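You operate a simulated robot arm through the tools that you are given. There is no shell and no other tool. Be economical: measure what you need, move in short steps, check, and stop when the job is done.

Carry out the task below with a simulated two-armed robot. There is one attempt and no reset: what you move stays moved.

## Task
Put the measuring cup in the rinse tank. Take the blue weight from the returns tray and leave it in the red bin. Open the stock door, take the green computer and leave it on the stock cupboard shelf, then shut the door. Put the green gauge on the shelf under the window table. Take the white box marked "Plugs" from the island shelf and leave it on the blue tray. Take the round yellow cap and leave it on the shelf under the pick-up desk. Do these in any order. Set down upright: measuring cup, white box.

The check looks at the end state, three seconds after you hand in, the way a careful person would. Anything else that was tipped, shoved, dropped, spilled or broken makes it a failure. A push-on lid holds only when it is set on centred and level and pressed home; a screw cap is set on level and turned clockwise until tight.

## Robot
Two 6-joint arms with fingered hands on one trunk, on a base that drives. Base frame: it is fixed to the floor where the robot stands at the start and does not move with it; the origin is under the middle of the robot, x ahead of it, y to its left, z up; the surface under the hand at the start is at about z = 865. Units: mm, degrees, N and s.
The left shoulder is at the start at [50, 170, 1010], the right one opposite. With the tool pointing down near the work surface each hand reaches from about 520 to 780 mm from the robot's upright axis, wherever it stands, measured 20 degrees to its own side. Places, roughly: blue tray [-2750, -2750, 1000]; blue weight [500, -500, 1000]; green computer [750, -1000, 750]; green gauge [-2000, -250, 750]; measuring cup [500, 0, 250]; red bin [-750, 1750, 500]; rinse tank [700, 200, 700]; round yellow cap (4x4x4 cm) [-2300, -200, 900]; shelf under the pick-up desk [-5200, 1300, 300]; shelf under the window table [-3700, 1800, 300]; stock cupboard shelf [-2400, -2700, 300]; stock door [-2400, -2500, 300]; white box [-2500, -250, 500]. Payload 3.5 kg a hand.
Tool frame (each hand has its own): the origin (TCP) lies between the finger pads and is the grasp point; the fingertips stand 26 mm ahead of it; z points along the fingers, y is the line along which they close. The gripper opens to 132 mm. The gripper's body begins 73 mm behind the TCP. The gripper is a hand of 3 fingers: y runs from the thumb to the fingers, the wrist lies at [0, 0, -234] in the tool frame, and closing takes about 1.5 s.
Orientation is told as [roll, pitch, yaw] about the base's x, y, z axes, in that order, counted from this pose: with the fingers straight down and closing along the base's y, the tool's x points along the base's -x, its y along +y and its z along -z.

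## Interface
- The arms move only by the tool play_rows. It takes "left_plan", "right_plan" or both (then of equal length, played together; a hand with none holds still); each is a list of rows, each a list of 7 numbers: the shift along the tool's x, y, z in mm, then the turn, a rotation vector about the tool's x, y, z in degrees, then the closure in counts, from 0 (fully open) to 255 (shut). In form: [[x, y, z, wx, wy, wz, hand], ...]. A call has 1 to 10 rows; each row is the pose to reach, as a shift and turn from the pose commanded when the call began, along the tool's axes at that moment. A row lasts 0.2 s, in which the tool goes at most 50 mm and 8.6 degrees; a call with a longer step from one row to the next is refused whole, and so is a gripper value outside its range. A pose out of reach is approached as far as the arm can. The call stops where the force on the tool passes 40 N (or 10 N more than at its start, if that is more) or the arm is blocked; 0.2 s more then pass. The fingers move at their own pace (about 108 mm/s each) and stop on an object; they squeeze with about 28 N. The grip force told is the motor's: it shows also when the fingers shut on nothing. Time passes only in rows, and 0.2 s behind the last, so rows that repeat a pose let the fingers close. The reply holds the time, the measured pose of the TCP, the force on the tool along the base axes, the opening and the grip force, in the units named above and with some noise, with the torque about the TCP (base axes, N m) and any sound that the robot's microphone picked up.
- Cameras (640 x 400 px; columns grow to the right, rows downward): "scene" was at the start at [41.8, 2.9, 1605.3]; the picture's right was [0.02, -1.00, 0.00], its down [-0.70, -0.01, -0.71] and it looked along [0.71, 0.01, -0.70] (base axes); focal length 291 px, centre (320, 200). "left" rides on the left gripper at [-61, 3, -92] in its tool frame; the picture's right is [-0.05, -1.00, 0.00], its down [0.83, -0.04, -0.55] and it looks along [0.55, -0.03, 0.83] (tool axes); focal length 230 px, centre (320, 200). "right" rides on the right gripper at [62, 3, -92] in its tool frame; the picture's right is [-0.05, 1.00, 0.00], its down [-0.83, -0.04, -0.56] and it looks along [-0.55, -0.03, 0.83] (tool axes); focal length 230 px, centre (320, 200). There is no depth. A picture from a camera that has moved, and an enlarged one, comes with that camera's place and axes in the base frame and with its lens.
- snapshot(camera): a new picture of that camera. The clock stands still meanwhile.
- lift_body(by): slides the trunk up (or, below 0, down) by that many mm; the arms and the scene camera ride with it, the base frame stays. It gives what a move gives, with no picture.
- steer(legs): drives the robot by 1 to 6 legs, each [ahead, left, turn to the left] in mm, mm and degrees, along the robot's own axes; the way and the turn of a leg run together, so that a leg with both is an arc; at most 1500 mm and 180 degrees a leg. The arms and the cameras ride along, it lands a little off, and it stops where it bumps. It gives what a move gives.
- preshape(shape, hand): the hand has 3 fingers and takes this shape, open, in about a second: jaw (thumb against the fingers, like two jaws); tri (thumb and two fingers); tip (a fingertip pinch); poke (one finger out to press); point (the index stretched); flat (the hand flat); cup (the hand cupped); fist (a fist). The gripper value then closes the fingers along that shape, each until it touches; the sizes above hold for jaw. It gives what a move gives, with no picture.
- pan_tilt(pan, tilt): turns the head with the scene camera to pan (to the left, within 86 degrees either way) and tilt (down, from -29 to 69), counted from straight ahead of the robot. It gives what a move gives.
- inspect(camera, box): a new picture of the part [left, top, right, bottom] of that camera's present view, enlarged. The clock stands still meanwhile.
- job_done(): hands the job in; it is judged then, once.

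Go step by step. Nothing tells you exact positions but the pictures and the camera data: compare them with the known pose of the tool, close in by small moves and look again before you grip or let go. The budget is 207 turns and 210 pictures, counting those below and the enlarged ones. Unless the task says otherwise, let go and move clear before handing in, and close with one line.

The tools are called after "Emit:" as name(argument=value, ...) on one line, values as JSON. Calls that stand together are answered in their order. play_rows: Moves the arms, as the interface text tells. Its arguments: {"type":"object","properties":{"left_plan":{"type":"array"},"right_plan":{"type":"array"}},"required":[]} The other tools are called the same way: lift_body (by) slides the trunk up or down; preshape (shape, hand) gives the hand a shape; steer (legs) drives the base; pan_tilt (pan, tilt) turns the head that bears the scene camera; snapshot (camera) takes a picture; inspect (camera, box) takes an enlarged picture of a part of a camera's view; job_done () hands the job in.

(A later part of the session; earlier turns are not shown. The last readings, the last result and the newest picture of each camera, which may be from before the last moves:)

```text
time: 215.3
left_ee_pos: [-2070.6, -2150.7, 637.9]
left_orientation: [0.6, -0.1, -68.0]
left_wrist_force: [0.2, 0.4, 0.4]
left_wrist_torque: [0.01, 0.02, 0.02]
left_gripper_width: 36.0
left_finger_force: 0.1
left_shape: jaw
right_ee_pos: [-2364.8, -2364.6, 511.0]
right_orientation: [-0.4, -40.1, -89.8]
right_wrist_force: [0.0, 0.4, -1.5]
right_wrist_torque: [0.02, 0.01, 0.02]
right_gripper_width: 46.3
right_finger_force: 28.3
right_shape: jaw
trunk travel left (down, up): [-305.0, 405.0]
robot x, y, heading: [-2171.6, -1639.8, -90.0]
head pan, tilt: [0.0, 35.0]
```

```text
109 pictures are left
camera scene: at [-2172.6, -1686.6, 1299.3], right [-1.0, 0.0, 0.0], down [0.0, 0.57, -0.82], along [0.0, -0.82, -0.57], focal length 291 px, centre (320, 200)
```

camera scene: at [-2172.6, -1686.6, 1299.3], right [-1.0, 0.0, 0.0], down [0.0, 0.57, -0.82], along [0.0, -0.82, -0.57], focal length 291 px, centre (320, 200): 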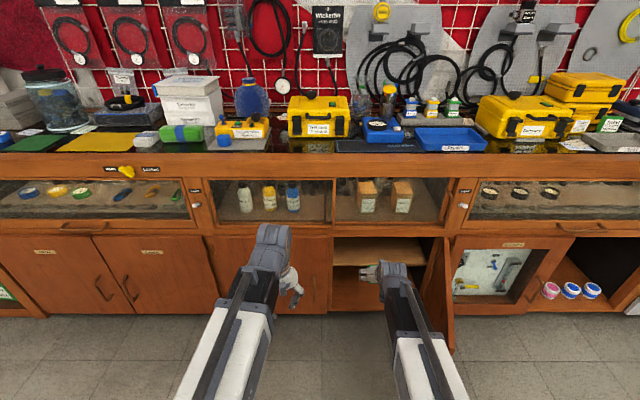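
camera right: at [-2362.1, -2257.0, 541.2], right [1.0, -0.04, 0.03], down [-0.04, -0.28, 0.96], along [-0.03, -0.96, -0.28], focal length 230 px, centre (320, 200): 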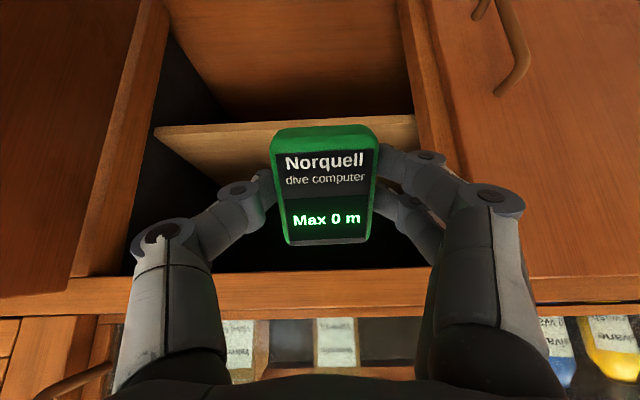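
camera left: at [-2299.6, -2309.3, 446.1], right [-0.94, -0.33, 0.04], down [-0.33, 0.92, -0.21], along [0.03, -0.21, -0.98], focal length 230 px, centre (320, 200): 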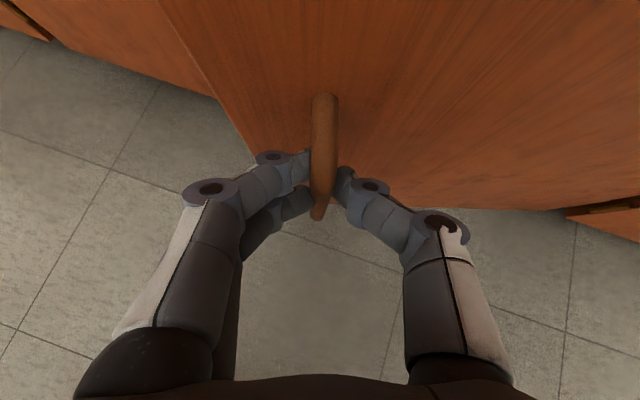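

The opening's top is lower than I thought (z≈545), so I'll flatten the hand to 35° below level, set z 455, and drive in.

Emit:
play_rows(right_plan=[[18, 0, 21, 0, -7.5, 0, 200], [36, 0, 43, 0, -15, 0, 200], [36, 0, 43, 0, -15, 0, 200]])

Emit:
steer(legs=[[110, 0, 0]])

Emit:
snapshot(camera="right")

Emit:
inspect(camera="scene", box=[300, 220, 500, 370])

```text
time: 216.2
left_ee_pos: [-2070.7, -2151.7, 637.6]
left_orientation: [0.4, 0.0, -67.9]
left_wrist_force: [0.0, -0.2, 0.1]
left_wrist_torque: [0.01, 0.02, -0.01]
left_gripper_width: 36.1
left_finger_force: 0.1
left_shape: jaw
right_ee_pos: [-2366.2, -2363.1, 454.3]
right_orientation: [-0.4, -55.1, -89.7]
right_wrist_force: [-0.9, 1.0, -0.8]
right_wrist_torque: [0.03, 0.01, -0.02]
right_gripper_width: 46.3
right_finger_force: 28.0
right_shape: jaw
trunk travel left (down, up): [-305.0, 405.0]
robot x, y, heading: [-2174.6, -1643.6, -90.0]
head pan, tilt: [0.0, 35.0]
```

```text
time: 217.3
left_ee_pos: [-2071.7, -2261.3, 637.5]
left_orientation: [0.6, -0.1, -68.1]
left_wrist_force: [0.5, -0.1, 0.1]
left_wrist_torque: [-0.02, -0.01, -0.01]
left_gripper_width: 36.0
left_finger_force: 0.1
left_shape: jaw
right_ee_pos: [-2366.8, -2472.8, 454.0]
right_orientation: [-0.4, -55.0, -89.9]
right_wrist_force: [-0.8, -0.7, -1.3]
right_wrist_torque: [0.04, 0.01, 0.01]
right_gripper_width: 46.0
right_finger_force: 28.4
right_shape: jaw
trunk travel left (down, up): [-305.0, 405.0]
robot x, y, heading: [-2169.7, -1748.3, -90.0]
head pan, tilt: [0.0, 35.0]
```

```text
108 pictures are left
camera right: at [-2364.1, -2361.6, 456.2], right [1.0, -0.03, 0.04], down [-0.04, -0.02, 1.0], along [-0.03, -1.0, -0.02], focal length 230 px, centre (320, 200)
```

right: 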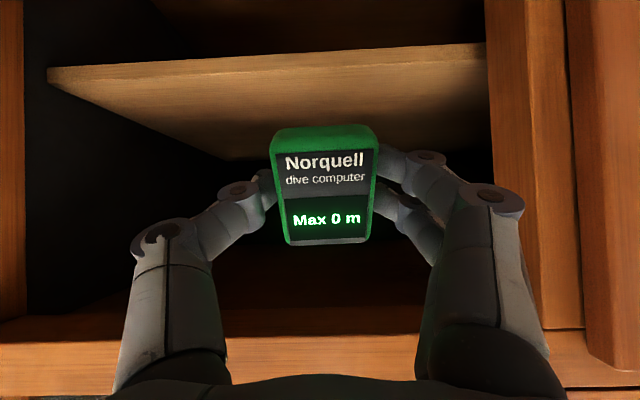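

```text
2.67 times, centred on (400, 295) of scene
camera zoom: at [-2172.6, -1796.0, 1299.3], right [-1.0, 0.0, 0.0], down [0.0, 0.57, -0.82], along [0.0, -0.82, -0.57], focal length 776 px, centre (107, -53)
```

zoom: 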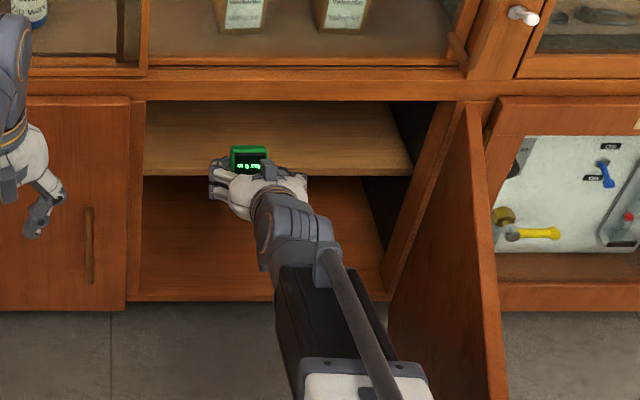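

The shelf surface is at z≈380. I'll move in 85 mm, then lower toward it.

Emit:
play_rows(right_plan=[[-16, 0, 23, 0, 0, 0, 200], [-33, 0, 47, 0, 0, 0, 200], [-49, 0, 70, 0, 0, 0, 200], [-37, 0, 78, 0, 0, 0, 200], [-29, 0, 84, 0, 0, 0, 200], [-29, 0, 84, 0, 0, 0, 200]])

Emit:
snapshot(camera="right")

```text
time: 218.7
left_ee_pos: [-2072.0, -2261.5, 637.7]
left_orientation: [0.6, -0.1, -68.1]
left_wrist_force: [0.1, 0.2, -0.3]
left_wrist_torque: [0.04, -0.03, 0.03]
left_gripper_width: 36.1
left_finger_force: 0.0
left_shape: jaw
right_ee_pos: [-2366.7, -2558.2, 429.7]
right_orientation: [-0.2, -55.0, -89.8]
right_wrist_force: [0.0, -0.4, -0.9]
right_wrist_torque: [0.05, 0.04, -0.03]
right_gripper_width: 46.2
right_finger_force: 27.7
right_shape: jaw
trunk travel left (down, up): [-305.0, 405.0]
robot x, y, heading: [-2169.6, -1751.7, -90.0]
head pan, tilt: [0.0, 35.0]
```

```text
106 pictures are left
camera right: at [-2363.9, -2447.3, 432.1], right [1.0, -0.03, 0.04], down [-0.04, -0.02, 1.0], along [-0.03, -1.0, -0.02], focal length 230 px, centre (320, 200)
```

right: 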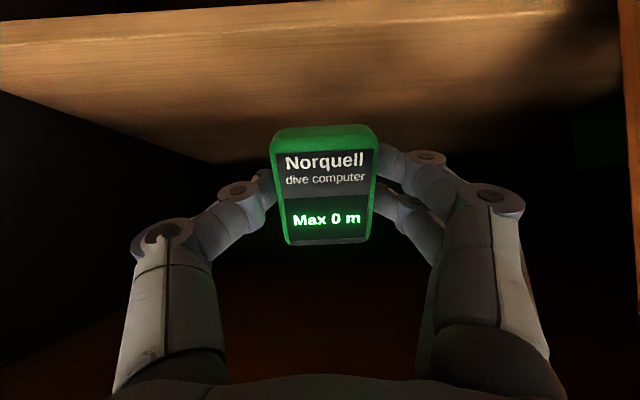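

Emit:
play_rows(right_plan=[[4, 0, 3, 0, 0, 0, 200], [8, 0, 6, 0, 0, 0, 200], [12, 0, 9, 0, 0, 0, 200], [16, 0, 11.5, 0, 0, 0, 200], [16, 0, 11.5, 0, 0, 0, 200]])

Emit:
snapshot(camera="right")

```text
time: 219.9
left_ee_pos: [-2071.7, -2262.2, 637.7]
left_orientation: [0.6, -0.1, -68.2]
left_wrist_force: [0.6, 0.6, 0.6]
left_wrist_torque: [-0.03, 0.03, 0.0]
left_gripper_width: 36.1
left_finger_force: 0.0
left_shape: jaw
right_ee_pos: [-2368.6, -2557.7, 408.9]
right_orientation: [-0.3, -55.0, -89.8]
right_wrist_force: [-0.3, 0.6, -0.5]
right_wrist_torque: [0.01, 0.02, 0.02]
right_gripper_width: 46.2
right_finger_force: 28.3
right_shape: jaw
trunk travel left (down, up): [-305.0, 405.0]
robot x, y, heading: [-2173.5, -1750.3, -89.8]
head pan, tilt: [0.0, 35.0]
```

```text
105 pictures are left
camera right: at [-2364.9, -2447.3, 411.8], right [1.0, -0.03, 0.04], down [-0.04, -0.02, 1.0], along [-0.03, -1.0, -0.02], focal length 230 px, centre (320, 200)
```

right: 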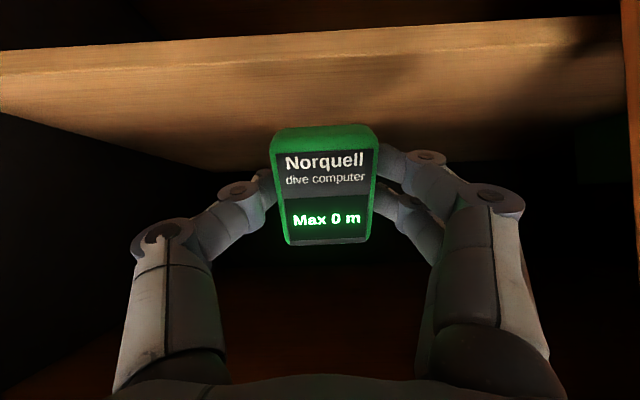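

Emit:
play_rows(right_plan=[[4, 0, 3, 0, 0, 0, 200], [8, 0, 6, 0, 0, 0, 200], [12, 0, 9, 0, 0, 0, 200], [16, 0, 11.5, 0, 0, 0, 200], [16, 0, 11.5, 0, 0, 0, 200]])

Emit:
snapshot(camera="right")

```text
time: 221.1
left_ee_pos: [-2073.0, -2260.7, 637.1]
left_orientation: [0.5, -0.1, -68.1]
left_wrist_force: [-0.5, -0.2, 0.1]
left_wrist_torque: [-0.01, -0.02, 0.0]
left_gripper_width: 36.2
left_finger_force: 0.1
left_shape: jaw
right_ee_pos: [-2368.8, -2558.8, 391.4]
right_orientation: [-0.3, -55.1, -89.8]
right_wrist_force: [1.2, -1.4, -1.0]
right_wrist_torque: [0.05, 0.02, 0.04]
right_gripper_width: 46.2
right_finger_force: 27.7
right_shape: jaw
trunk travel left (down, up): [-305.0, 405.0]
robot x, y, heading: [-2172.7, -1755.1, -89.9]
head pan, tilt: [0.0, 35.0]
```

```text
104 pictures are left
camera right: at [-2365.4, -2447.7, 392.4], right [1.0, -0.03, 0.04], down [-0.04, -0.02, 1.0], along [-0.03, -1.0, -0.02], focal length 230 px, centre (320, 200)
```

right: 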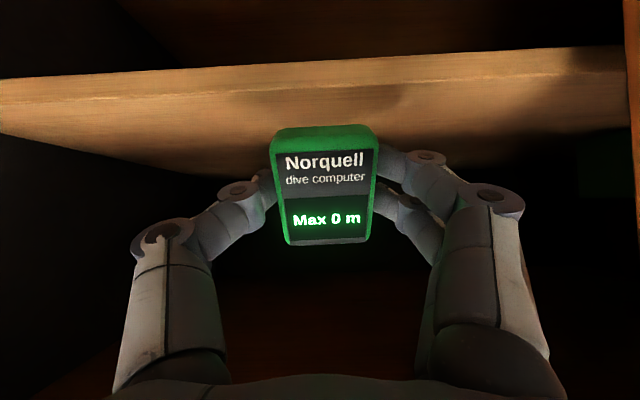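

Watching the parallax, the shelf is recessed: its front edge is at y≈-2603 and z≈313. I'll drive forward 90 mm, then lower.

Emit:
steer(legs=[[92, 0, 0]])

Emit:
play_rows(right_plan=[[6, 0, 4, 0, 0, 0, 200], [12, 0, 8.5, 0, 0, 0, 200], [17, 0, 12, 0, 0, 0, 200], [17, 0, 12, 0, 0, 0, 200]])

Emit:
snapshot(camera="right")

Emit:
inspect(camera="scene", box=[300, 240, 500, 390])

```text
time: 222.2
left_ee_pos: [-2073.1, -2354.0, 637.2]
left_orientation: [0.6, -0.1, -68.1]
left_wrist_force: [0.2, 0.1, 1.0]
left_wrist_torque: [0.02, 0.03, -0.01]
left_gripper_width: 35.9
left_finger_force: 0.1
left_shape: jaw
right_ee_pos: [-2368.3, -2651.6, 391.3]
right_orientation: [-0.3, -55.2, -89.8]
right_wrist_force: [-0.2, -0.2, -1.1]
right_wrist_torque: [0.03, 0.03, 0.0]
right_gripper_width: 46.3
right_finger_force: 28.0
right_shape: jaw
trunk travel left (down, up): [-305.0, 405.0]
robot x, y, heading: [-2171.3, -1841.8, -89.9]
head pan, tilt: [0.0, 35.0]
```

```text
time: 223.2
left_ee_pos: [-2072.5, -2353.9, 637.6]
left_orientation: [0.5, -0.1, -68.0]
left_wrist_force: [0.2, 0.8, -0.7]
left_wrist_torque: [-0.01, -0.01, -0.01]
left_gripper_width: 36.0
left_finger_force: 0.1
left_shape: jaw
right_ee_pos: [-2369.6, -2651.0, 370.3]
right_orientation: [-0.4, -55.2, -89.7]
right_wrist_force: [0.2, 0.4, -0.6]
right_wrist_torque: [-0.04, -0.02, 0.01]
right_gripper_width: 46.3
right_finger_force: 28.3
right_shape: jaw
trunk travel left (down, up): [-305.0, 405.0]
robot x, y, heading: [-2173.8, -1843.0, -90.0]
head pan, tilt: [0.0, 35.0]
```

```text
103 pictures are left
camera right: at [-2365.5, -2540.0, 372.2], right [1.0, -0.03, 0.04], down [-0.04, -0.02, 1.0], along [-0.03, -1.0, -0.02], focal length 230 px, centre (320, 200)
```

right: 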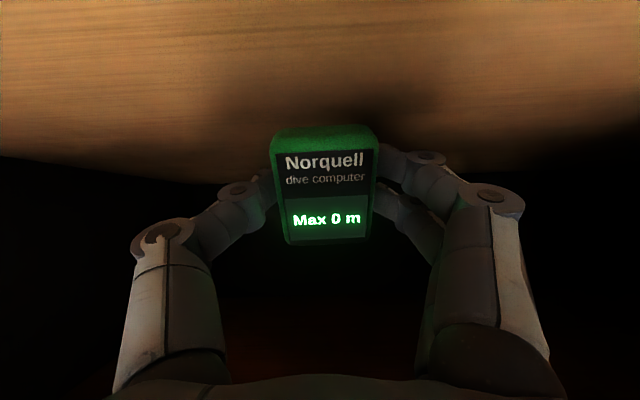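

```text
2.67 times, centred on (400, 315) of scene
camera zoom: at [-2172.6, -1888.6, 1299.3], right [-1.0, 0.0, 0.0], down [0.0, 0.57, -0.82], along [0.0, -0.82, -0.57], focal length 776 px, centre (107, -107)
```

zoom: 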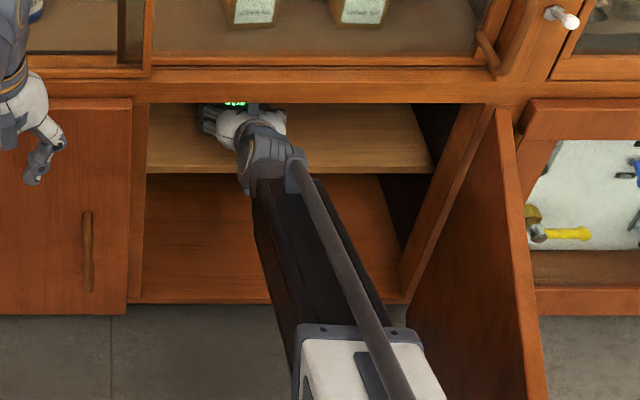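

Emit:
play_rows(right_plan=[[3, 0, 2, 0, 0, 0, 200], [7, 0, 5, 0, 0, 0, 200], [10, 0, 7, 0, 0, 0, 200], [13, 0, 9, 0, 0, 0, 200], [16, 0, 11, 0, 0, 0, 200], [20, 0, 14, 0, 0, 0, 200], [24, 0, 17, 0, 0, 0, 200]])

Emit:
snapshot(camera="right")

```text
time: 224.8
left_ee_pos: [-2071.8, -2352.7, 639.6]
left_orientation: [0.5, -0.2, -68.1]
left_wrist_force: [-1.0, -0.2, 0.2]
left_wrist_torque: [-0.04, -0.02, 0.02]
left_gripper_width: 36.0
left_finger_force: 0.1
left_shape: jaw
right_ee_pos: [-2368.8, -2653.5, 345.1]
right_orientation: [-0.5, -55.5, -89.7]
right_wrist_force: [2.3, 2.4, 34.4]
right_wrist_torque: [-0.15, -0.77, 0.06]
right_gripper_width: 46.7
right_finger_force: 28.3
right_shape: jaw
trunk travel left (down, up): [-305.0, 405.0]
robot x, y, heading: [-2173.4, -1843.5, -89.8]
head pan, tilt: [0.0, 35.0]
```

```text
101 pictures are left
camera right: at [-2365.4, -2542.1, 346.3], right [1.0, -0.03, 0.04], down [-0.04, -0.01, 1.0], along [-0.03, -1.0, -0.01], focal length 230 px, centre (320, 200)
```

right: 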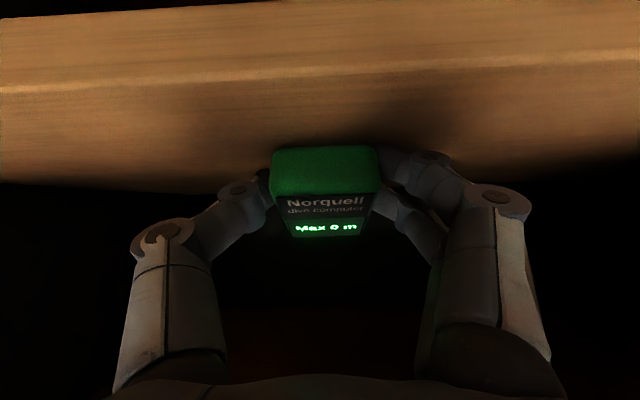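

The computer touched the shelf and turned nearly flat in the grip. I'll open, lift slightly, and check.

Emit:
play_rows(right_plan=[[-2, 0, -1, 0, 0, 0, 170], [-2, 0, -1, 0, 0, 0, 130], [-2, 0, -1, 0, 0, 0, 100], [-2, 0, -1, 0, 0, 0, 100], [-5, 0, -30, 0, 0, 0, 100], [-10, 0, -65, 0, 0, 0, 100], [-10, 0, -65, 0, 0, 0, 100]])

Emit:
snapshot(camera="right")

```text
time: 226.4
left_ee_pos: [-2072.8, -2354.5, 637.7]
left_orientation: [0.6, 0.0, -68.1]
left_wrist_force: [0.2, 0.5, 0.1]
left_wrist_torque: [-0.01, 0.03, -0.02]
left_gripper_width: 35.6
left_finger_force: 0.0
left_shape: jaw
right_ee_pos: [-2367.9, -2603.5, 383.9]
right_orientation: [-0.4, -55.0, -89.6]
right_wrist_force: [0.4, -0.1, -0.3]
right_wrist_torque: [0.04, 0.04, -0.05]
right_gripper_width: 79.4
right_finger_force: 0.1
right_shape: jaw
trunk travel left (down, up): [-305.0, 405.0]
robot x, y, heading: [-2171.1, -1840.1, -90.1]
head pan, tilt: [0.0, 35.0]
```

```text
100 pictures are left
camera right: at [-2365.6, -2492.1, 387.0], right [1.0, -0.03, 0.04], down [-0.04, -0.02, 1.0], along [-0.03, -1.0, -0.02], focal length 230 px, centre (320, 200)
```

right: 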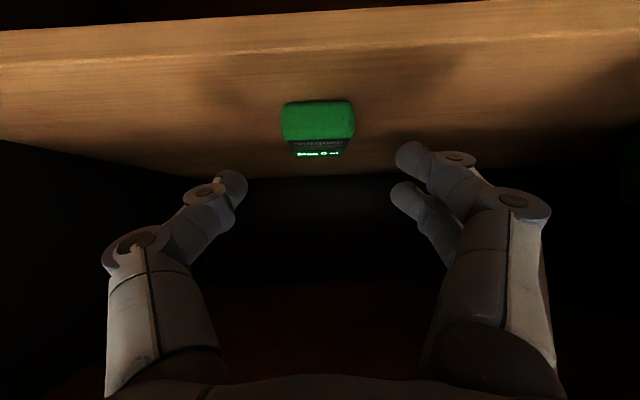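

The computer lies flat on the shelf. I'll back out past the door's edge, move to its outer side, and look before pushing it shut.

Emit:
steer(legs=[[-670, 0, 0], [0, -340, 0]])

Emit:
play_rows(right_plan=[[0, 0, 0, 0, 0, 0, 200], [0, 0, 0, 0, 0, 0, 255], [0, 0, 0, 0, 0, 0, 255], [0, 0, 0, 0, 0, 0, 255]])

Emit:
snapshot(camera="scene")

```text
time: 232.0
left_ee_pos: [-2408.0, -1679.9, 637.4]
left_orientation: [0.7, 0.0, -68.1]
left_wrist_force: [-0.3, -0.3, -0.5]
left_wrist_torque: [0.02, 0.0, -0.02]
left_gripper_width: 35.8
left_finger_force: 0.0
left_shape: jaw
right_ee_pos: [-2705.4, -1929.0, 385.7]
right_orientation: [-0.4, -55.0, -89.8]
right_wrist_force: [0.5, 0.5, -0.8]
right_wrist_torque: [0.03, 0.03, -0.05]
right_gripper_width: 79.9
right_finger_force: 0.1
right_shape: jaw
trunk travel left (down, up): [-305.0, 405.0]
robot x, y, heading: [-2507.9, -1171.0, -90.2]
head pan, tilt: [0.0, 35.0]
```

```text
time: 233.0
left_ee_pos: [-2408.0, -1679.9, 637.5]
left_orientation: [0.7, 0.0, -68.1]
left_wrist_force: [-0.1, -0.7, 0.3]
left_wrist_torque: [0.01, 0.04, -0.01]
left_gripper_width: 36.0
left_finger_force: 0.1
left_shape: jaw
right_ee_pos: [-2705.6, -1929.8, 384.9]
right_orientation: [-0.4, -55.1, -89.8]
right_wrist_force: [-0.1, 0.7, 0.1]
right_wrist_torque: [-0.02, 0.0, 0.04]
right_gripper_width: 0.0
right_finger_force: 27.7
right_shape: jaw
trunk travel left (down, up): [-305.0, 405.0]
robot x, y, heading: [-2506.2, -1166.7, -89.7]
head pan, tilt: [0.0, 35.0]
```

```text
99 pictures are left
camera scene: at [-2508.4, -1214.2, 1299.3], right [-1.0, 0.0, 0.0], down [0.0, 0.57, -0.82], along [0.0, -0.82, -0.57], focal length 291 px, centre (320, 200)
```

scene: 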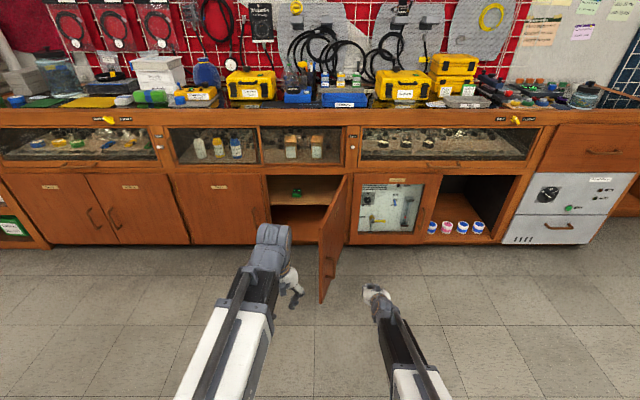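

The computer is visible on the shelf and the door stands at about 70°. I'll raise the left hand above the door's top, drive alongside its outer face, and push it with the closed right hand.

Emit:
play_rows(left_plan=[[0, 0, -40, 0, 0, 0, 185], [0, 0, -80, 0, 0, 0, 185], [0, 0, -80, 0, 0, 0, 185]])

Emit:
steer(legs=[[300, 0, 0], [0, 230, 0]])

Emit:
snapshot(camera="scene")

```text
time: 233.8
left_ee_pos: [-2408.1, -1680.9, 718.4]
left_orientation: [0.6, 0.0, -68.1]
left_wrist_force: [-0.6, -0.4, -0.2]
left_wrist_torque: [0.02, -0.01, -0.04]
left_gripper_width: 36.1
left_finger_force: 0.0
left_shape: jaw
right_ee_pos: [-2705.4, -1929.9, 385.6]
right_orientation: [-0.5, -55.1, -89.8]
right_wrist_force: [-0.1, -1.0, -0.1]
right_wrist_torque: [0.02, 0.02, -0.01]
right_gripper_width: 0.0
right_finger_force: 28.1
right_shape: jaw
trunk travel left (down, up): [-305.0, 405.0]
robot x, y, heading: [-2506.4, -1171.5, -89.9]
head pan, tilt: [0.0, 35.0]
```

```text
time: 237.1
left_ee_pos: [-2184.9, -1982.6, 716.9]
left_orientation: [0.6, 0.0, -68.2]
left_wrist_force: [0.1, -0.7, 0.3]
left_wrist_torque: [0.02, -0.05, 0.02]
left_gripper_width: 36.0
left_finger_force: 0.2
left_shape: jaw
right_ee_pos: [-2480.1, -2232.2, 385.7]
right_orientation: [-0.3, -55.2, -89.7]
right_wrist_force: [0.2, 0.2, -0.1]
right_wrist_torque: [0.0, 0.01, 0.02]
right_gripper_width: 0.0
right_finger_force: 27.7
right_shape: jaw
trunk travel left (down, up): [-305.0, 405.0]
robot x, y, heading: [-2282.8, -1468.0, -89.9]
head pan, tilt: [0.0, 35.0]
```

```text
98 pictures are left
camera scene: at [-2284.2, -1516.4, 1299.3], right [-1.0, 0.0, 0.0], down [0.0, 0.57, -0.82], along [0.0, -0.82, -0.57], focal length 291 px, centre (320, 200)
```

scene: 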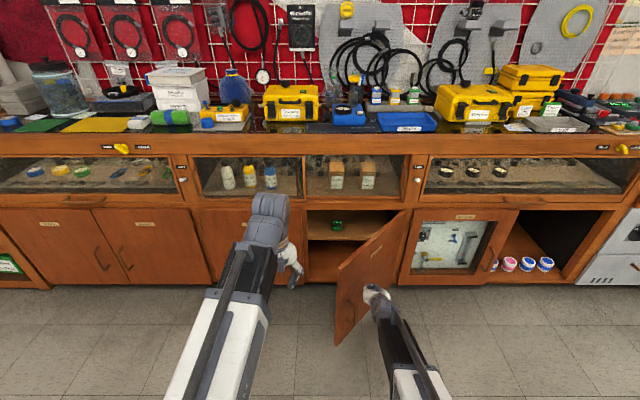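

The door is following, now at about 50°. I'll continue left and forward, then push straight in.

Emit:
steer(legs=[[100, 130, 0], [90, 30, 0]])

Emit:
snapshot(camera="scene")

```text
time: 239.3
left_ee_pos: [-2023.2, -2172.2, 716.2]
left_orientation: [0.6, -0.1, -68.0]
left_wrist_force: [0.9, 0.6, 0.2]
left_wrist_torque: [-0.01, 0.03, -0.01]
left_gripper_width: 35.8
left_finger_force: 0.1
left_shape: jaw
right_ee_pos: [-2319.0, -2422.5, 384.9]
right_orientation: [-0.5, -55.0, -89.6]
right_wrist_force: [0.3, -0.5, -0.4]
right_wrist_torque: [0.01, 0.0, 0.01]
right_gripper_width: 0.0
right_finger_force: 28.2
right_shape: jaw
trunk travel left (down, up): [-305.0, 405.0]
robot x, y, heading: [-2125.2, -1660.7, -89.9]
head pan, tilt: [0.0, 35.0]
```

```text
97 pictures are left
camera scene: at [-2123.9, -1706.4, 1299.3], right [-1.0, 0.0, 0.0], down [0.0, 0.57, -0.82], along [0.0, -0.82, -0.57], focal length 291 px, centre (320, 200)
```

scene: 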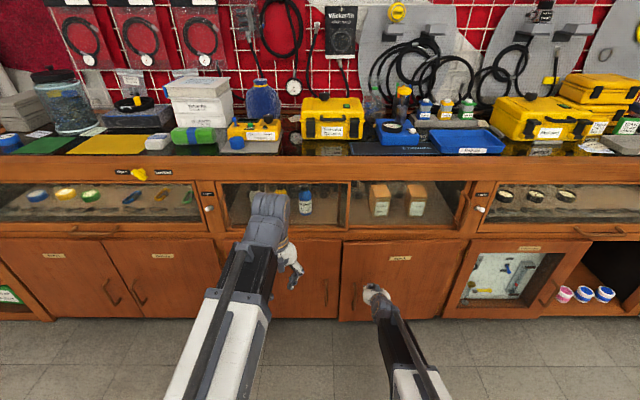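

Emit:
play_rows(right_plan=[[-9, 0, 13, 0, 0, 0, 255], [-17, 0, 25, 0, 0, 0, 255], [-26, 0, 37, 0, 0, 0, 255], [-34, 0, 49, 0, 0, 0, 255], [-38, 0, 54, 0, 0, 0, 255], [-38, 0, 54, 0, 0, 0, 255]])

Emit:
inspect(camera="scene", box=[260, 220, 460, 340])

```text
time: 240.4
left_ee_pos: [-2024.5, -2172.4, 717.9]
left_orientation: [0.6, -0.2, -68.0]
left_wrist_force: [-0.2, -0.6, 0.6]
left_wrist_torque: [-0.02, 0.01, 0.0]
left_gripper_width: 36.2
left_finger_force: 0.0
left_shape: jaw
right_ee_pos: [-2316.8, -2476.7, 380.9]
right_orientation: [-0.1, -54.1, -89.6]
right_wrist_force: [1.9, 15.4, 4.8]
right_wrist_torque: [-0.29, 0.09, -0.27]
right_gripper_width: 0.0
right_finger_force: 28.3
right_shape: jaw
trunk travel left (down, up): [-305.0, 405.0]
robot x, y, heading: [-2122.0, -1659.0, -90.1]
head pan, tilt: [0.0, 35.0]
stopped in row 5 (right hand): the force on the tool passed its limit at 46 N (the readings are from after the stop); the commanded pose is now the measured one
```

```text
3.20 times, centred on (360, 280) of scene
camera zoom: at [-2123.5, -1705.1, 1299.4], right [-1.0, 0.0, 0.0], down [0.0, 0.57, -0.82], along [0.0, -0.82, -0.57], focal length 931 px, centre (192, -56)
```

zoom: 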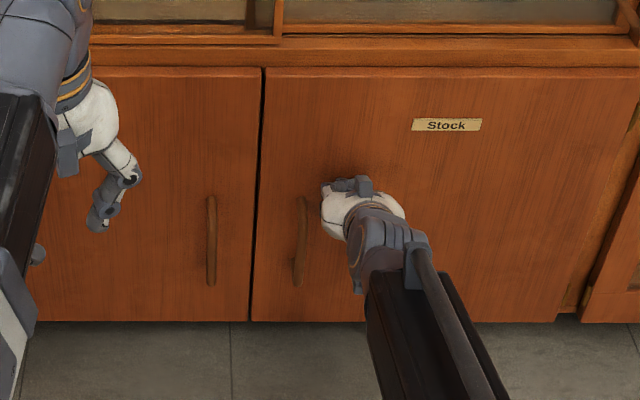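

The door is shut. Before leaving, I'll check the blue tray on this counter.

Emit:
steer(legs=[[-350, 0, 0]])

Emit:
lift_body(by=400)

Emit:
inspect(camera="scene", box=[260, 140, 560, 340])

```text
time: 242.7
left_ee_pos: [-2024.2, -1821.4, 716.7]
left_orientation: [0.6, 0.0, -68.2]
left_wrist_force: [-0.4, -0.1, 0.2]
left_wrist_torque: [-0.01, 0.01, -0.01]
left_gripper_width: 36.2
left_finger_force: 0.0
left_shape: jaw
right_ee_pos: [-2316.9, -2127.0, 381.4]
right_orientation: [-0.2, -54.3, -89.8]
right_wrist_force: [0.5, 0.6, 0.4]
right_wrist_torque: [0.0, 0.0, 0.0]
right_gripper_width: 0.1
right_finger_force: 27.8
right_shape: jaw
trunk travel left (down, up): [-305.0, 405.0]
robot x, y, heading: [-2123.3, -1305.4, -90.2]
head pan, tilt: [0.0, 35.0]
```

```text
time: 246.5
left_ee_pos: [-2024.6, -1821.9, 1117.0]
left_orientation: [0.6, 0.0, -68.1]
left_wrist_force: [0.3, 0.6, 0.2]
left_wrist_torque: [0.0, -0.01, -0.02]
left_gripper_width: 35.9
left_finger_force: 0.0
left_shape: jaw
right_ee_pos: [-2318.1, -2127.3, 781.4]
right_orientation: [-0.1, -54.3, -89.7]
right_wrist_force: [0.4, 0.1, 0.1]
right_wrist_torque: [0.01, -0.01, 0.0]
right_gripper_width: 0.0
right_finger_force: 27.8
right_shape: jaw
trunk travel left (down, up): [-705.0, 5.0]
robot x, y, heading: [-2121.9, -1308.1, -90.0]
head pan, tilt: [0.0, 35.0]
```

```text
2.00 times, centred on (410, 240) of scene
camera zoom: at [-2124.2, -1355.0, 1699.2], right [-1.0, 0.0, 0.0], down [0.0, 0.57, -0.82], along [0.0, -0.82, -0.57], focal length 582 px, centre (140, 120)
```

zoom: 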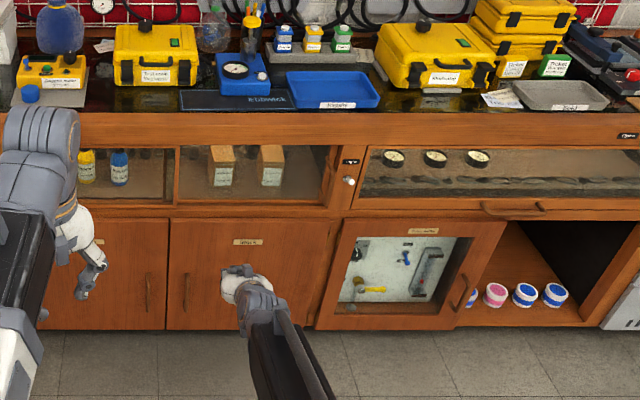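

The empty blue tray is at about (-2615, -2600). Now for the island: I'll tuck the right arm, straighten the left hand, and turn around to face it.

Emit:
play_rows(right_plan=[[-12, 0, -40, 0, 5.4, 0, 60], [-24, 0, -80, 0, 10.9, 0, 60], [-36, 0, -119, 0, 16.3, 0, 60], [-48, 0, -158, 0, 21.7, 0, 60], [-60, 0, -198, 0, 27.1, 0, 60], [-72, 0, -238, 0, 32.6, 0, 60], [-84, 0, -277, 0, 38, 0, 60], [-96, 0, -317, 0, 43.4, 0, 60], [-108, 0, -356, 0, 48.9, 0, 60], [-120, 0, -396, 0, 54.3, 0, 60]], left_plan=[[0, 0, 0, 0, 0, 2.2, 60], [0, 0, 0, 0, 0, 4.4, 60], [0, 0, 0, 0, 0, 6.6, 60], [0, 0, 0, 0, 0, 8.8, 60], [0, 0, 0, 0, 0, 11, 60], [0, 0, 0, 0, 0, 13.2, 60], [0, 0, 0, 0, 0, 15.4, 60], [0, 0, 0, 0, 0, 17.6, 60], [0, 0, 0, 0, 0, 19.8, 60], [0, 0, 0, 0, 0, 22, 60]])

Emit:
steer(legs=[[0, 0, 180]])

Emit:
snapshot(camera="scene")

```text
time: 248.7
left_ee_pos: [-2024.1, -1822.1, 1115.8]
left_orientation: [0.6, 0.2, -90.2]
left_wrist_force: [0.0, 0.3, -0.1]
left_wrist_torque: [0.02, -0.01, -0.01]
left_gripper_width: 100.6
left_finger_force: 0.1
left_shape: jaw
right_ee_pos: [-2319.7, -1875.6, 1110.7]
right_orientation: [-0.1, 0.1, -89.8]
right_wrist_force: [0.3, 0.3, 0.6]
right_wrist_torque: [-0.01, 0.03, 0.0]
right_gripper_width: 100.7
right_finger_force: 0.1
right_shape: jaw
trunk travel left (down, up): [-705.0, 5.0]
robot x, y, heading: [-2124.3, -1306.4, -90.1]
head pan, tilt: [0.0, 35.0]
```

```text
time: 256.3
left_ee_pos: [-2199.3, -790.7, 1116.6]
left_orientation: [0.6, 0.1, 87.1]
left_wrist_force: [0.6, -0.2, -0.5]
left_wrist_torque: [0.03, -0.02, 0.0]
left_gripper_width: 100.8
left_finger_force: 0.1
left_shape: jaw
right_ee_pos: [-1901.5, -750.6, 1110.6]
right_orientation: [-0.1, 0.0, 87.5]
right_wrist_force: [0.6, -0.7, -0.2]
right_wrist_torque: [0.01, 0.0, 0.0]
right_gripper_width: 100.8
right_finger_force: 0.1
right_shape: jaw
trunk travel left (down, up): [-705.0, 5.0]
robot x, y, heading: [-2124.7, -1308.6, 87.3]
head pan, tilt: [0.0, 35.0]
```

```text
94 pictures are left
camera scene: at [-2121.9, -1258.7, 1699.3], right [1.0, -0.05, 0.0], down [-0.03, -0.57, -0.82], along [0.04, 0.82, -0.57], focal length 291 px, centre (320, 200)
```

scene: 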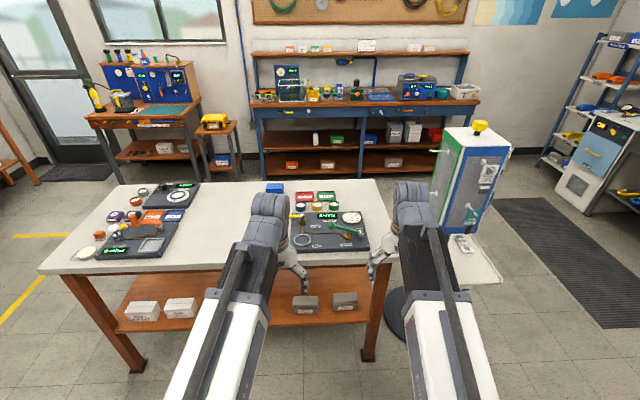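

Emit:
inspect(camera="scene", box=[240, 170, 420, 280])

Emit:
inspect(camera="scene", box=[70, 170, 270, 330])

Emit:
inspect(camera="scene", box=[240, 270, 400, 350])

Emit:
inspect(camera="scene", box=[410, 110, 530, 300])

```text
3.56 times, centred on (330, 225) of scene
camera zoom: at [-2121.9, -1258.7, 1699.3], right [1.0, -0.05, 0.0], down [-0.03, -0.57, -0.82], along [0.04, 0.82, -0.57], focal length 1035 px, centre (284, 111)
```

zoom: 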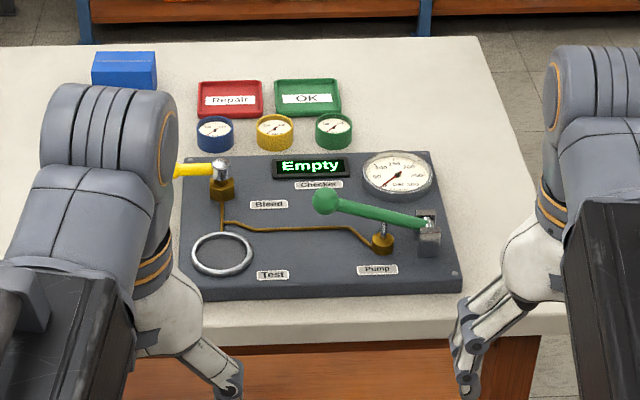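

```text
2.50 times, centred on (170, 250) of scene
camera zoom: at [-2121.9, -1258.7, 1699.3], right [1.0, -0.05, 0.0], down [-0.03, -0.57, -0.82], along [0.04, 0.82, -0.57], focal length 728 px, centre (695, 75)
```

zoom: 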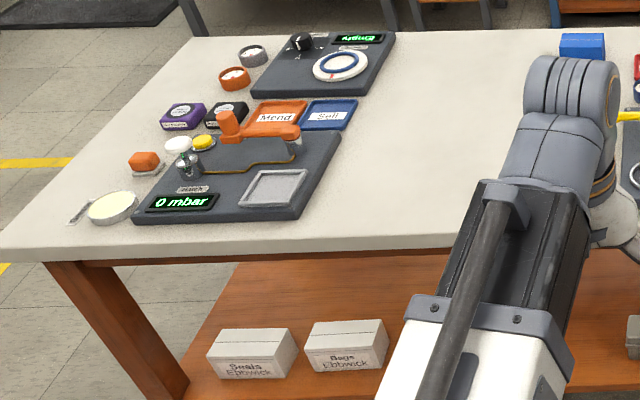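

```text
4.00 times, centred on (320, 310) of scene
camera zoom: at [-2121.9, -1258.7, 1699.3], right [1.0, -0.05, 0.0], down [-0.03, -0.57, -0.82], along [0.04, 0.82, -0.57], focal length 1164 px, centre (320, -240)
```

zoom: 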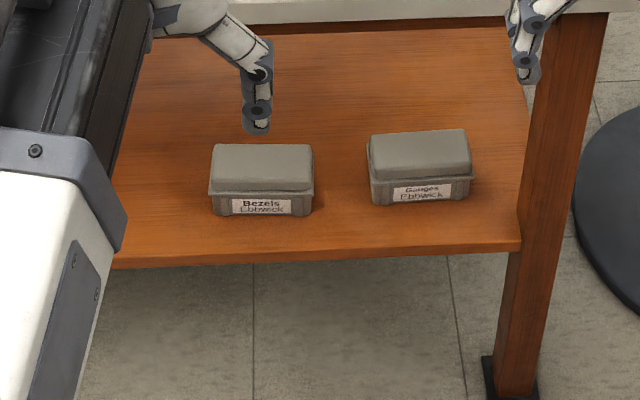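

```text
2.11 times, centred on (470, 205) of scene
camera zoom: at [-2121.9, -1258.7, 1699.3], right [1.0, -0.05, 0.0], down [-0.03, -0.57, -0.82], along [0.04, 0.82, -0.57], focal length 613 px, centre (4, 190)
```

zoom: 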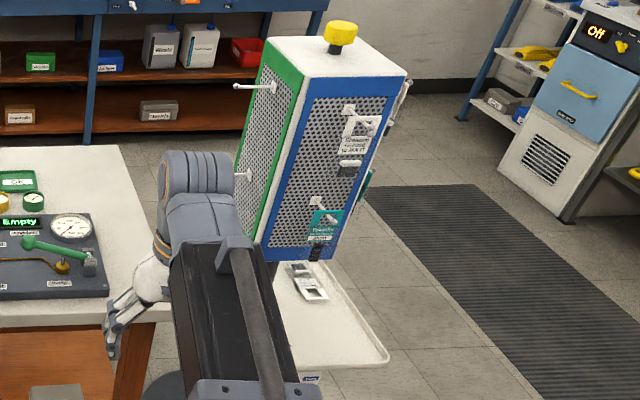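

I see the green gauge at about (-2002, -139), and the cap and "Plugs" box are likely hidden behind my left arm. I'll move up to the island and look from the hand cameras.

Emit:
steer(legs=[[0, 60, 2.7], [400, 0, 0]])

Emit:
snapshot(camera="left")

Emit:
snapshot(camera="right")

Emit:
pan_tilt(pan=0, tilt=50)

Emit:
snapshot(camera="scene")

```text
time: 259.4
left_ee_pos: [-2285.1, -387.4, 1115.6]
left_orientation: [0.7, 0.2, 89.9]
left_wrist_force: [-0.4, 1.0, -0.3]
left_wrist_torque: [-0.04, -0.01, 0.01]
left_gripper_width: 100.6
left_finger_force: 0.1
left_shape: jaw
right_ee_pos: [-1989.9, -332.2, 1109.7]
right_orientation: [-0.1, 0.1, 90.4]
right_wrist_force: [0.6, 0.2, 0.1]
right_wrist_torque: [-0.05, 0.0, -0.04]
right_gripper_width: 100.6
right_finger_force: 0.1
right_shape: jaw
trunk travel left (down, up): [-705.0, 5.0]
robot x, y, heading: [-2182.4, -899.1, 90.1]
head pan, tilt: [0.0, 35.0]
```

```text
89 pictures are left
camera left: at [-2287.3, -326.6, 1208.5], right [1.0, 0.05, -0.01], down [0.05, -0.83, 0.56], along [0.02, -0.56, -0.83], focal length 230 px, centre (320, 200)
```

left: 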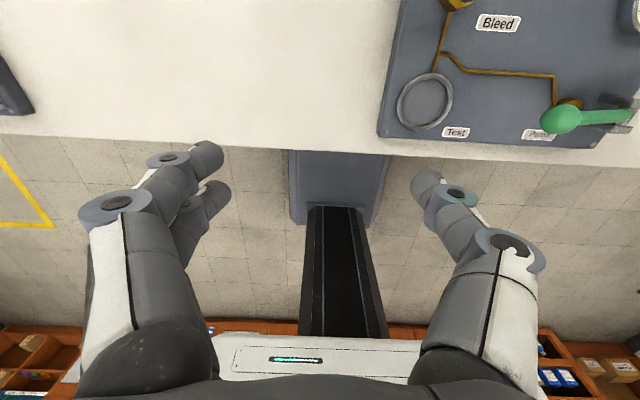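

```text
88 pictures are left
camera right: at [-1993.1, -394.7, 1202.0], right [-1.0, 0.05, 0.0], down [0.04, 0.83, 0.55], along [0.03, 0.55, -0.83], focal length 230 px, centre (320, 200)
```

right: 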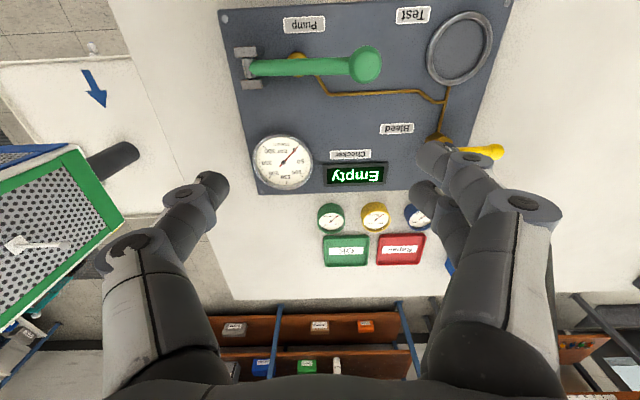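

```text
time: 260.2
left_ee_pos: [-2284.8, -388.8, 1116.7]
left_orientation: [0.6, 0.2, 90.0]
left_wrist_force: [0.0, -0.4, 0.3]
left_wrist_torque: [0.0, -0.01, -0.03]
left_gripper_width: 100.6
left_finger_force: 0.1
left_shape: jaw
right_ee_pos: [-1990.6, -333.2, 1110.4]
right_orientation: [-0.1, -0.1, 90.4]
right_wrist_force: [-0.9, 0.3, -0.8]
right_wrist_torque: [0.0, -0.02, 0.02]
right_gripper_width: 100.9
right_finger_force: 0.1
right_shape: jaw
trunk travel left (down, up): [-705.0, 5.0]
robot x, y, heading: [-2183.9, -901.9, 90.2]
head pan, tilt: [0.0, 50.0]
```

```text
87 pictures are left
camera scene: at [-2184.5, -863.6, 1677.6], right [1.0, 0.0, 0.0], down [0.0, -0.77, -0.64], along [0.0, 0.64, -0.77], focal length 291 px, centre (320, 200)
```

scene: 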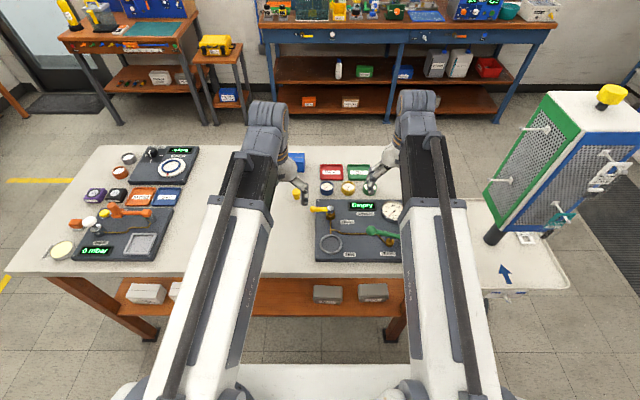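

Emit:
inspect(camera="scene", box=[260, 140, 440, 270])

```text
3.08 times, centred on (350, 205) of scene
camera zoom: at [-2184.5, -863.6, 1677.6], right [1.0, 0.0, 0.0], down [0.0, -0.77, -0.64], along [0.0, 0.64, -0.77], focal length 896 px, centre (228, 185)
```

zoom: 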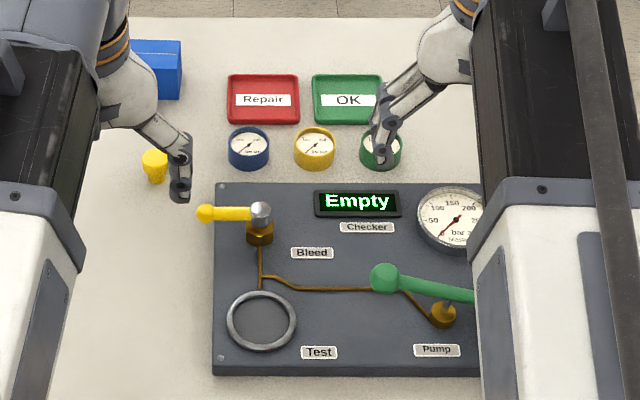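

The yellow cap is at about (-2272, -171) and the green gauge at about (-2000, -142). I'll drive 60 mm closer and bring both hands above them.

Emit:
steer(legs=[[60, 0, 0]])

Emit:
play_rows(left_plan=[[-40, -4, 0, 0, 0, 0, 100], [-80, -8, 0, 0, 0, 0, 100], [-120, -12, 0, 0, 0, 0, 100], [-157, -13, 0, 0, 0, 0, 100], [-157, -13, 40, 0, 0, 0, 100], [-157, -13, 80, 0, 0, 0, 100], [-157, -13, 120, 0, 0, 0, 100], [-157, -13, 120, 0, 0, 0, 100]], right_plan=[[-33, 2, 0, 0, 0, 0, 100], [-66, 5, 0, 0, 0, 0, 100], [-99, 8, 0, 0, 0, 0, 100], [-131, 10, 0, 0, 0, 0, 100], [-131, 10, 40, 0, 0, 0, 100], [-131, 10, 80, 0, 0, 0, 100], [-131, 10, 120, 0, 0, 0, 100], [-131, 10, 120, 0, 0, 0, 100]])

Emit:
snapshot(camera="left")

Emit:
snapshot(camera="right")

```text
time: 261.1
left_ee_pos: [-2284.2, -328.6, 1116.1]
left_orientation: [0.5, 0.3, 89.9]
left_wrist_force: [0.0, 0.5, 0.2]
left_wrist_torque: [-0.02, -0.01, 0.01]
left_gripper_width: 100.8
left_finger_force: 0.0
left_shape: jaw
right_ee_pos: [-1990.1, -273.7, 1110.1]
right_orientation: [-0.1, 0.1, 90.4]
right_wrist_force: [-0.5, 0.3, 0.5]
right_wrist_torque: [-0.04, -0.01, 0.0]
right_gripper_width: 100.5
right_finger_force: 0.1
right_shape: jaw
trunk travel left (down, up): [-705.0, 5.0]
robot x, y, heading: [-2181.1, -841.3, 90.0]
head pan, tilt: [0.0, 50.0]
```

```text
time: 262.9
left_ee_pos: [-2271.6, -173.0, 995.1]
left_orientation: [0.6, 0.2, 89.9]
left_wrist_force: [-0.2, -0.4, -0.5]
left_wrist_torque: [-0.01, -0.02, 0.0]
left_gripper_width: 80.8
left_finger_force: 0.0
left_shape: jaw
right_ee_pos: [-2001.5, -146.3, 990.1]
right_orientation: [-0.1, 0.0, 90.3]
right_wrist_force: [0.1, 0.9, 0.4]
right_wrist_torque: [-0.01, 0.04, -0.02]
right_gripper_width: 80.8
right_finger_force: 0.1
right_shape: jaw
trunk travel left (down, up): [-705.0, 5.0]
robot x, y, heading: [-2185.3, -846.6, 89.8]
head pan, tilt: [0.0, 50.0]
```

```text
85 pictures are left
camera left: at [-2273.5, -111.6, 1087.3], right [1.0, 0.05, -0.01], down [0.05, -0.83, 0.56], along [0.02, -0.56, -0.83], focal length 230 px, centre (320, 200)
```

left: 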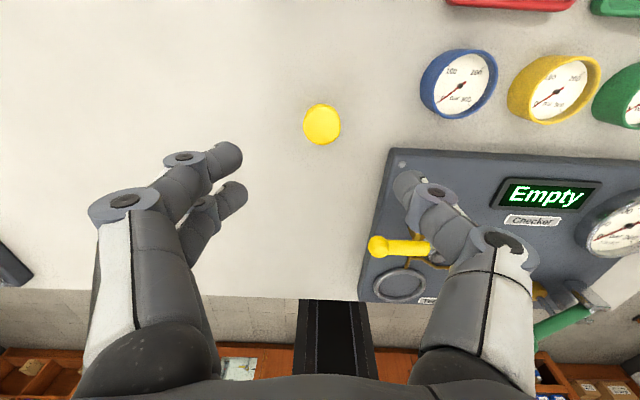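

```text
84 pictures are left
camera right: at [-2003.9, -207.3, 1081.7], right [-1.0, 0.05, 0.0], down [0.04, 0.83, 0.56], along [0.03, 0.55, -0.83], focal length 230 px, centre (320, 200)
```

right: 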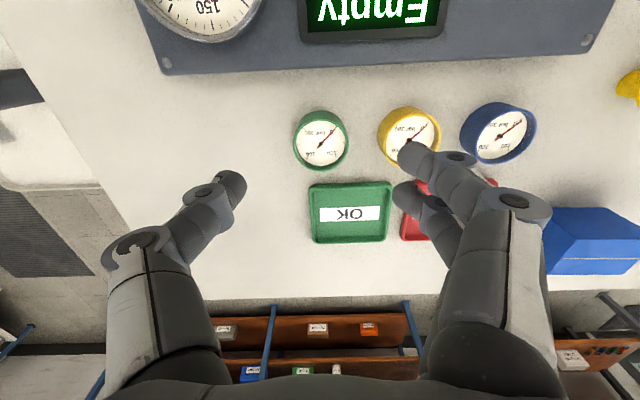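

Both are nearly centred. I'll narrow the right opening so it clears the yellow gauge, and descend with both hands.

Emit:
play_rows(left_plan=[[-9, 0, 0, 0, 0, 0, 110], [-9, 0, 35, 0, 0, 0, 110], [-9, 0, 65, 0, 0, 0, 110], [-9, 0, 90, 0, 0, 0, 110], [-9, 0, 90, 0, 0, 0, 110]], right_plan=[[-6, 0, 0, 0, 0, 0, 130], [-6, 0, 35, 0, 0, 0, 130], [-6, 0, 65, 0, 0, 0, 130], [-6, 0, 88, 0, 0, 0, 130], [-6, 0, 88, 0, 0, 0, 130]])

Emit:
snapshot(camera="left")

Emit:
snapshot(camera="right")

```text
time: 264.1
left_ee_pos: [-2272.6, -166.9, 906.8]
left_orientation: [0.6, 0.2, 89.9]
left_wrist_force: [0.9, 0.3, -0.2]
left_wrist_torque: [-0.01, -0.02, 0.0]
left_gripper_width: 75.8
left_finger_force: 0.1
left_shape: jaw
right_ee_pos: [-2000.7, -139.2, 902.9]
right_orientation: [0.0, 0.0, 90.3]
right_wrist_force: [1.0, -0.6, -0.4]
right_wrist_torque: [0.0, -0.01, 0.01]
right_gripper_width: 65.0
right_finger_force: 0.1
right_shape: jaw
trunk travel left (down, up): [-705.0, 5.0]
robot x, y, heading: [-2182.0, -842.8, 90.2]
head pan, tilt: [0.0, 50.0]
```

```text
83 pictures are left
camera left: at [-2275.0, -104.9, 997.9], right [1.0, 0.05, -0.01], down [0.05, -0.83, 0.56], along [0.02, -0.56, -0.83], focal length 230 px, centre (320, 200)
```

left: 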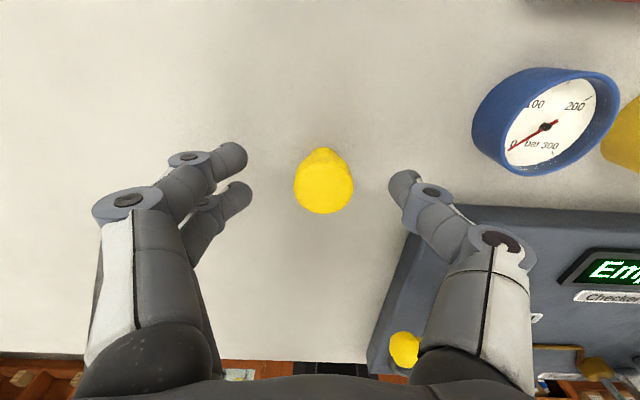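

```text
82 pictures are left
camera right: at [-2003.4, -201.0, 994.4], right [-1.0, 0.05, 0.0], down [0.04, 0.83, 0.56], along [0.03, 0.56, -0.83], focal length 230 px, centre (320, 200)
```

right: 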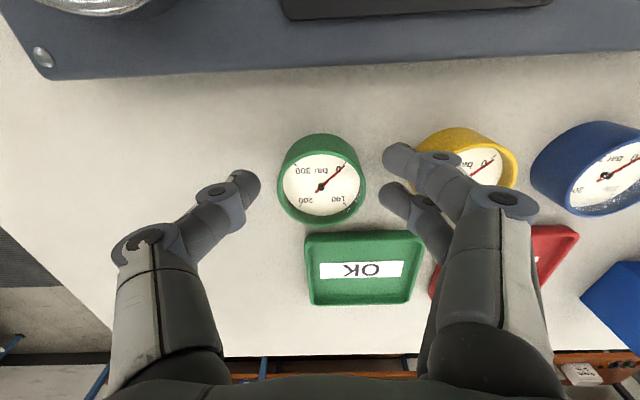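

Emit:
play_rows(left_plan=[[0, 0, 5, 0, 0, 0, 110], [0, 0, 10, 0, 0, 0, 110], [0, 0, 14, 0, 0, 0, 110], [0, 0, 14, 0, 0, 0, 110]], right_plan=[[0, 0, 4, 0, 0, 0, 130], [0, 0, 8, 0, 0, 0, 130], [0, 0, 12, 0, 0, 0, 130], [0, 0, 12, 0, 0, 0, 130]])

```text
time: 265.1
left_ee_pos: [-2272.9, -165.5, 892.4]
left_orientation: [0.7, 0.1, 89.9]
left_wrist_force: [-0.3, -0.4, 0.2]
left_wrist_torque: [0.03, 0.03, -0.02]
left_gripper_width: 75.8
left_finger_force: 0.1
left_shape: jaw
right_ee_pos: [-2000.1, -138.4, 889.7]
right_orientation: [-0.1, -0.1, 90.3]
right_wrist_force: [-0.2, 0.3, 0.7]
right_wrist_torque: [-0.01, 0.02, -0.04]
right_gripper_width: 64.8
right_finger_force: 0.0
right_shape: jaw
trunk travel left (down, up): [-705.0, 5.0]
robot x, y, heading: [-2188.6, -840.3, 89.9]
head pan, tilt: [0.0, 50.0]
```

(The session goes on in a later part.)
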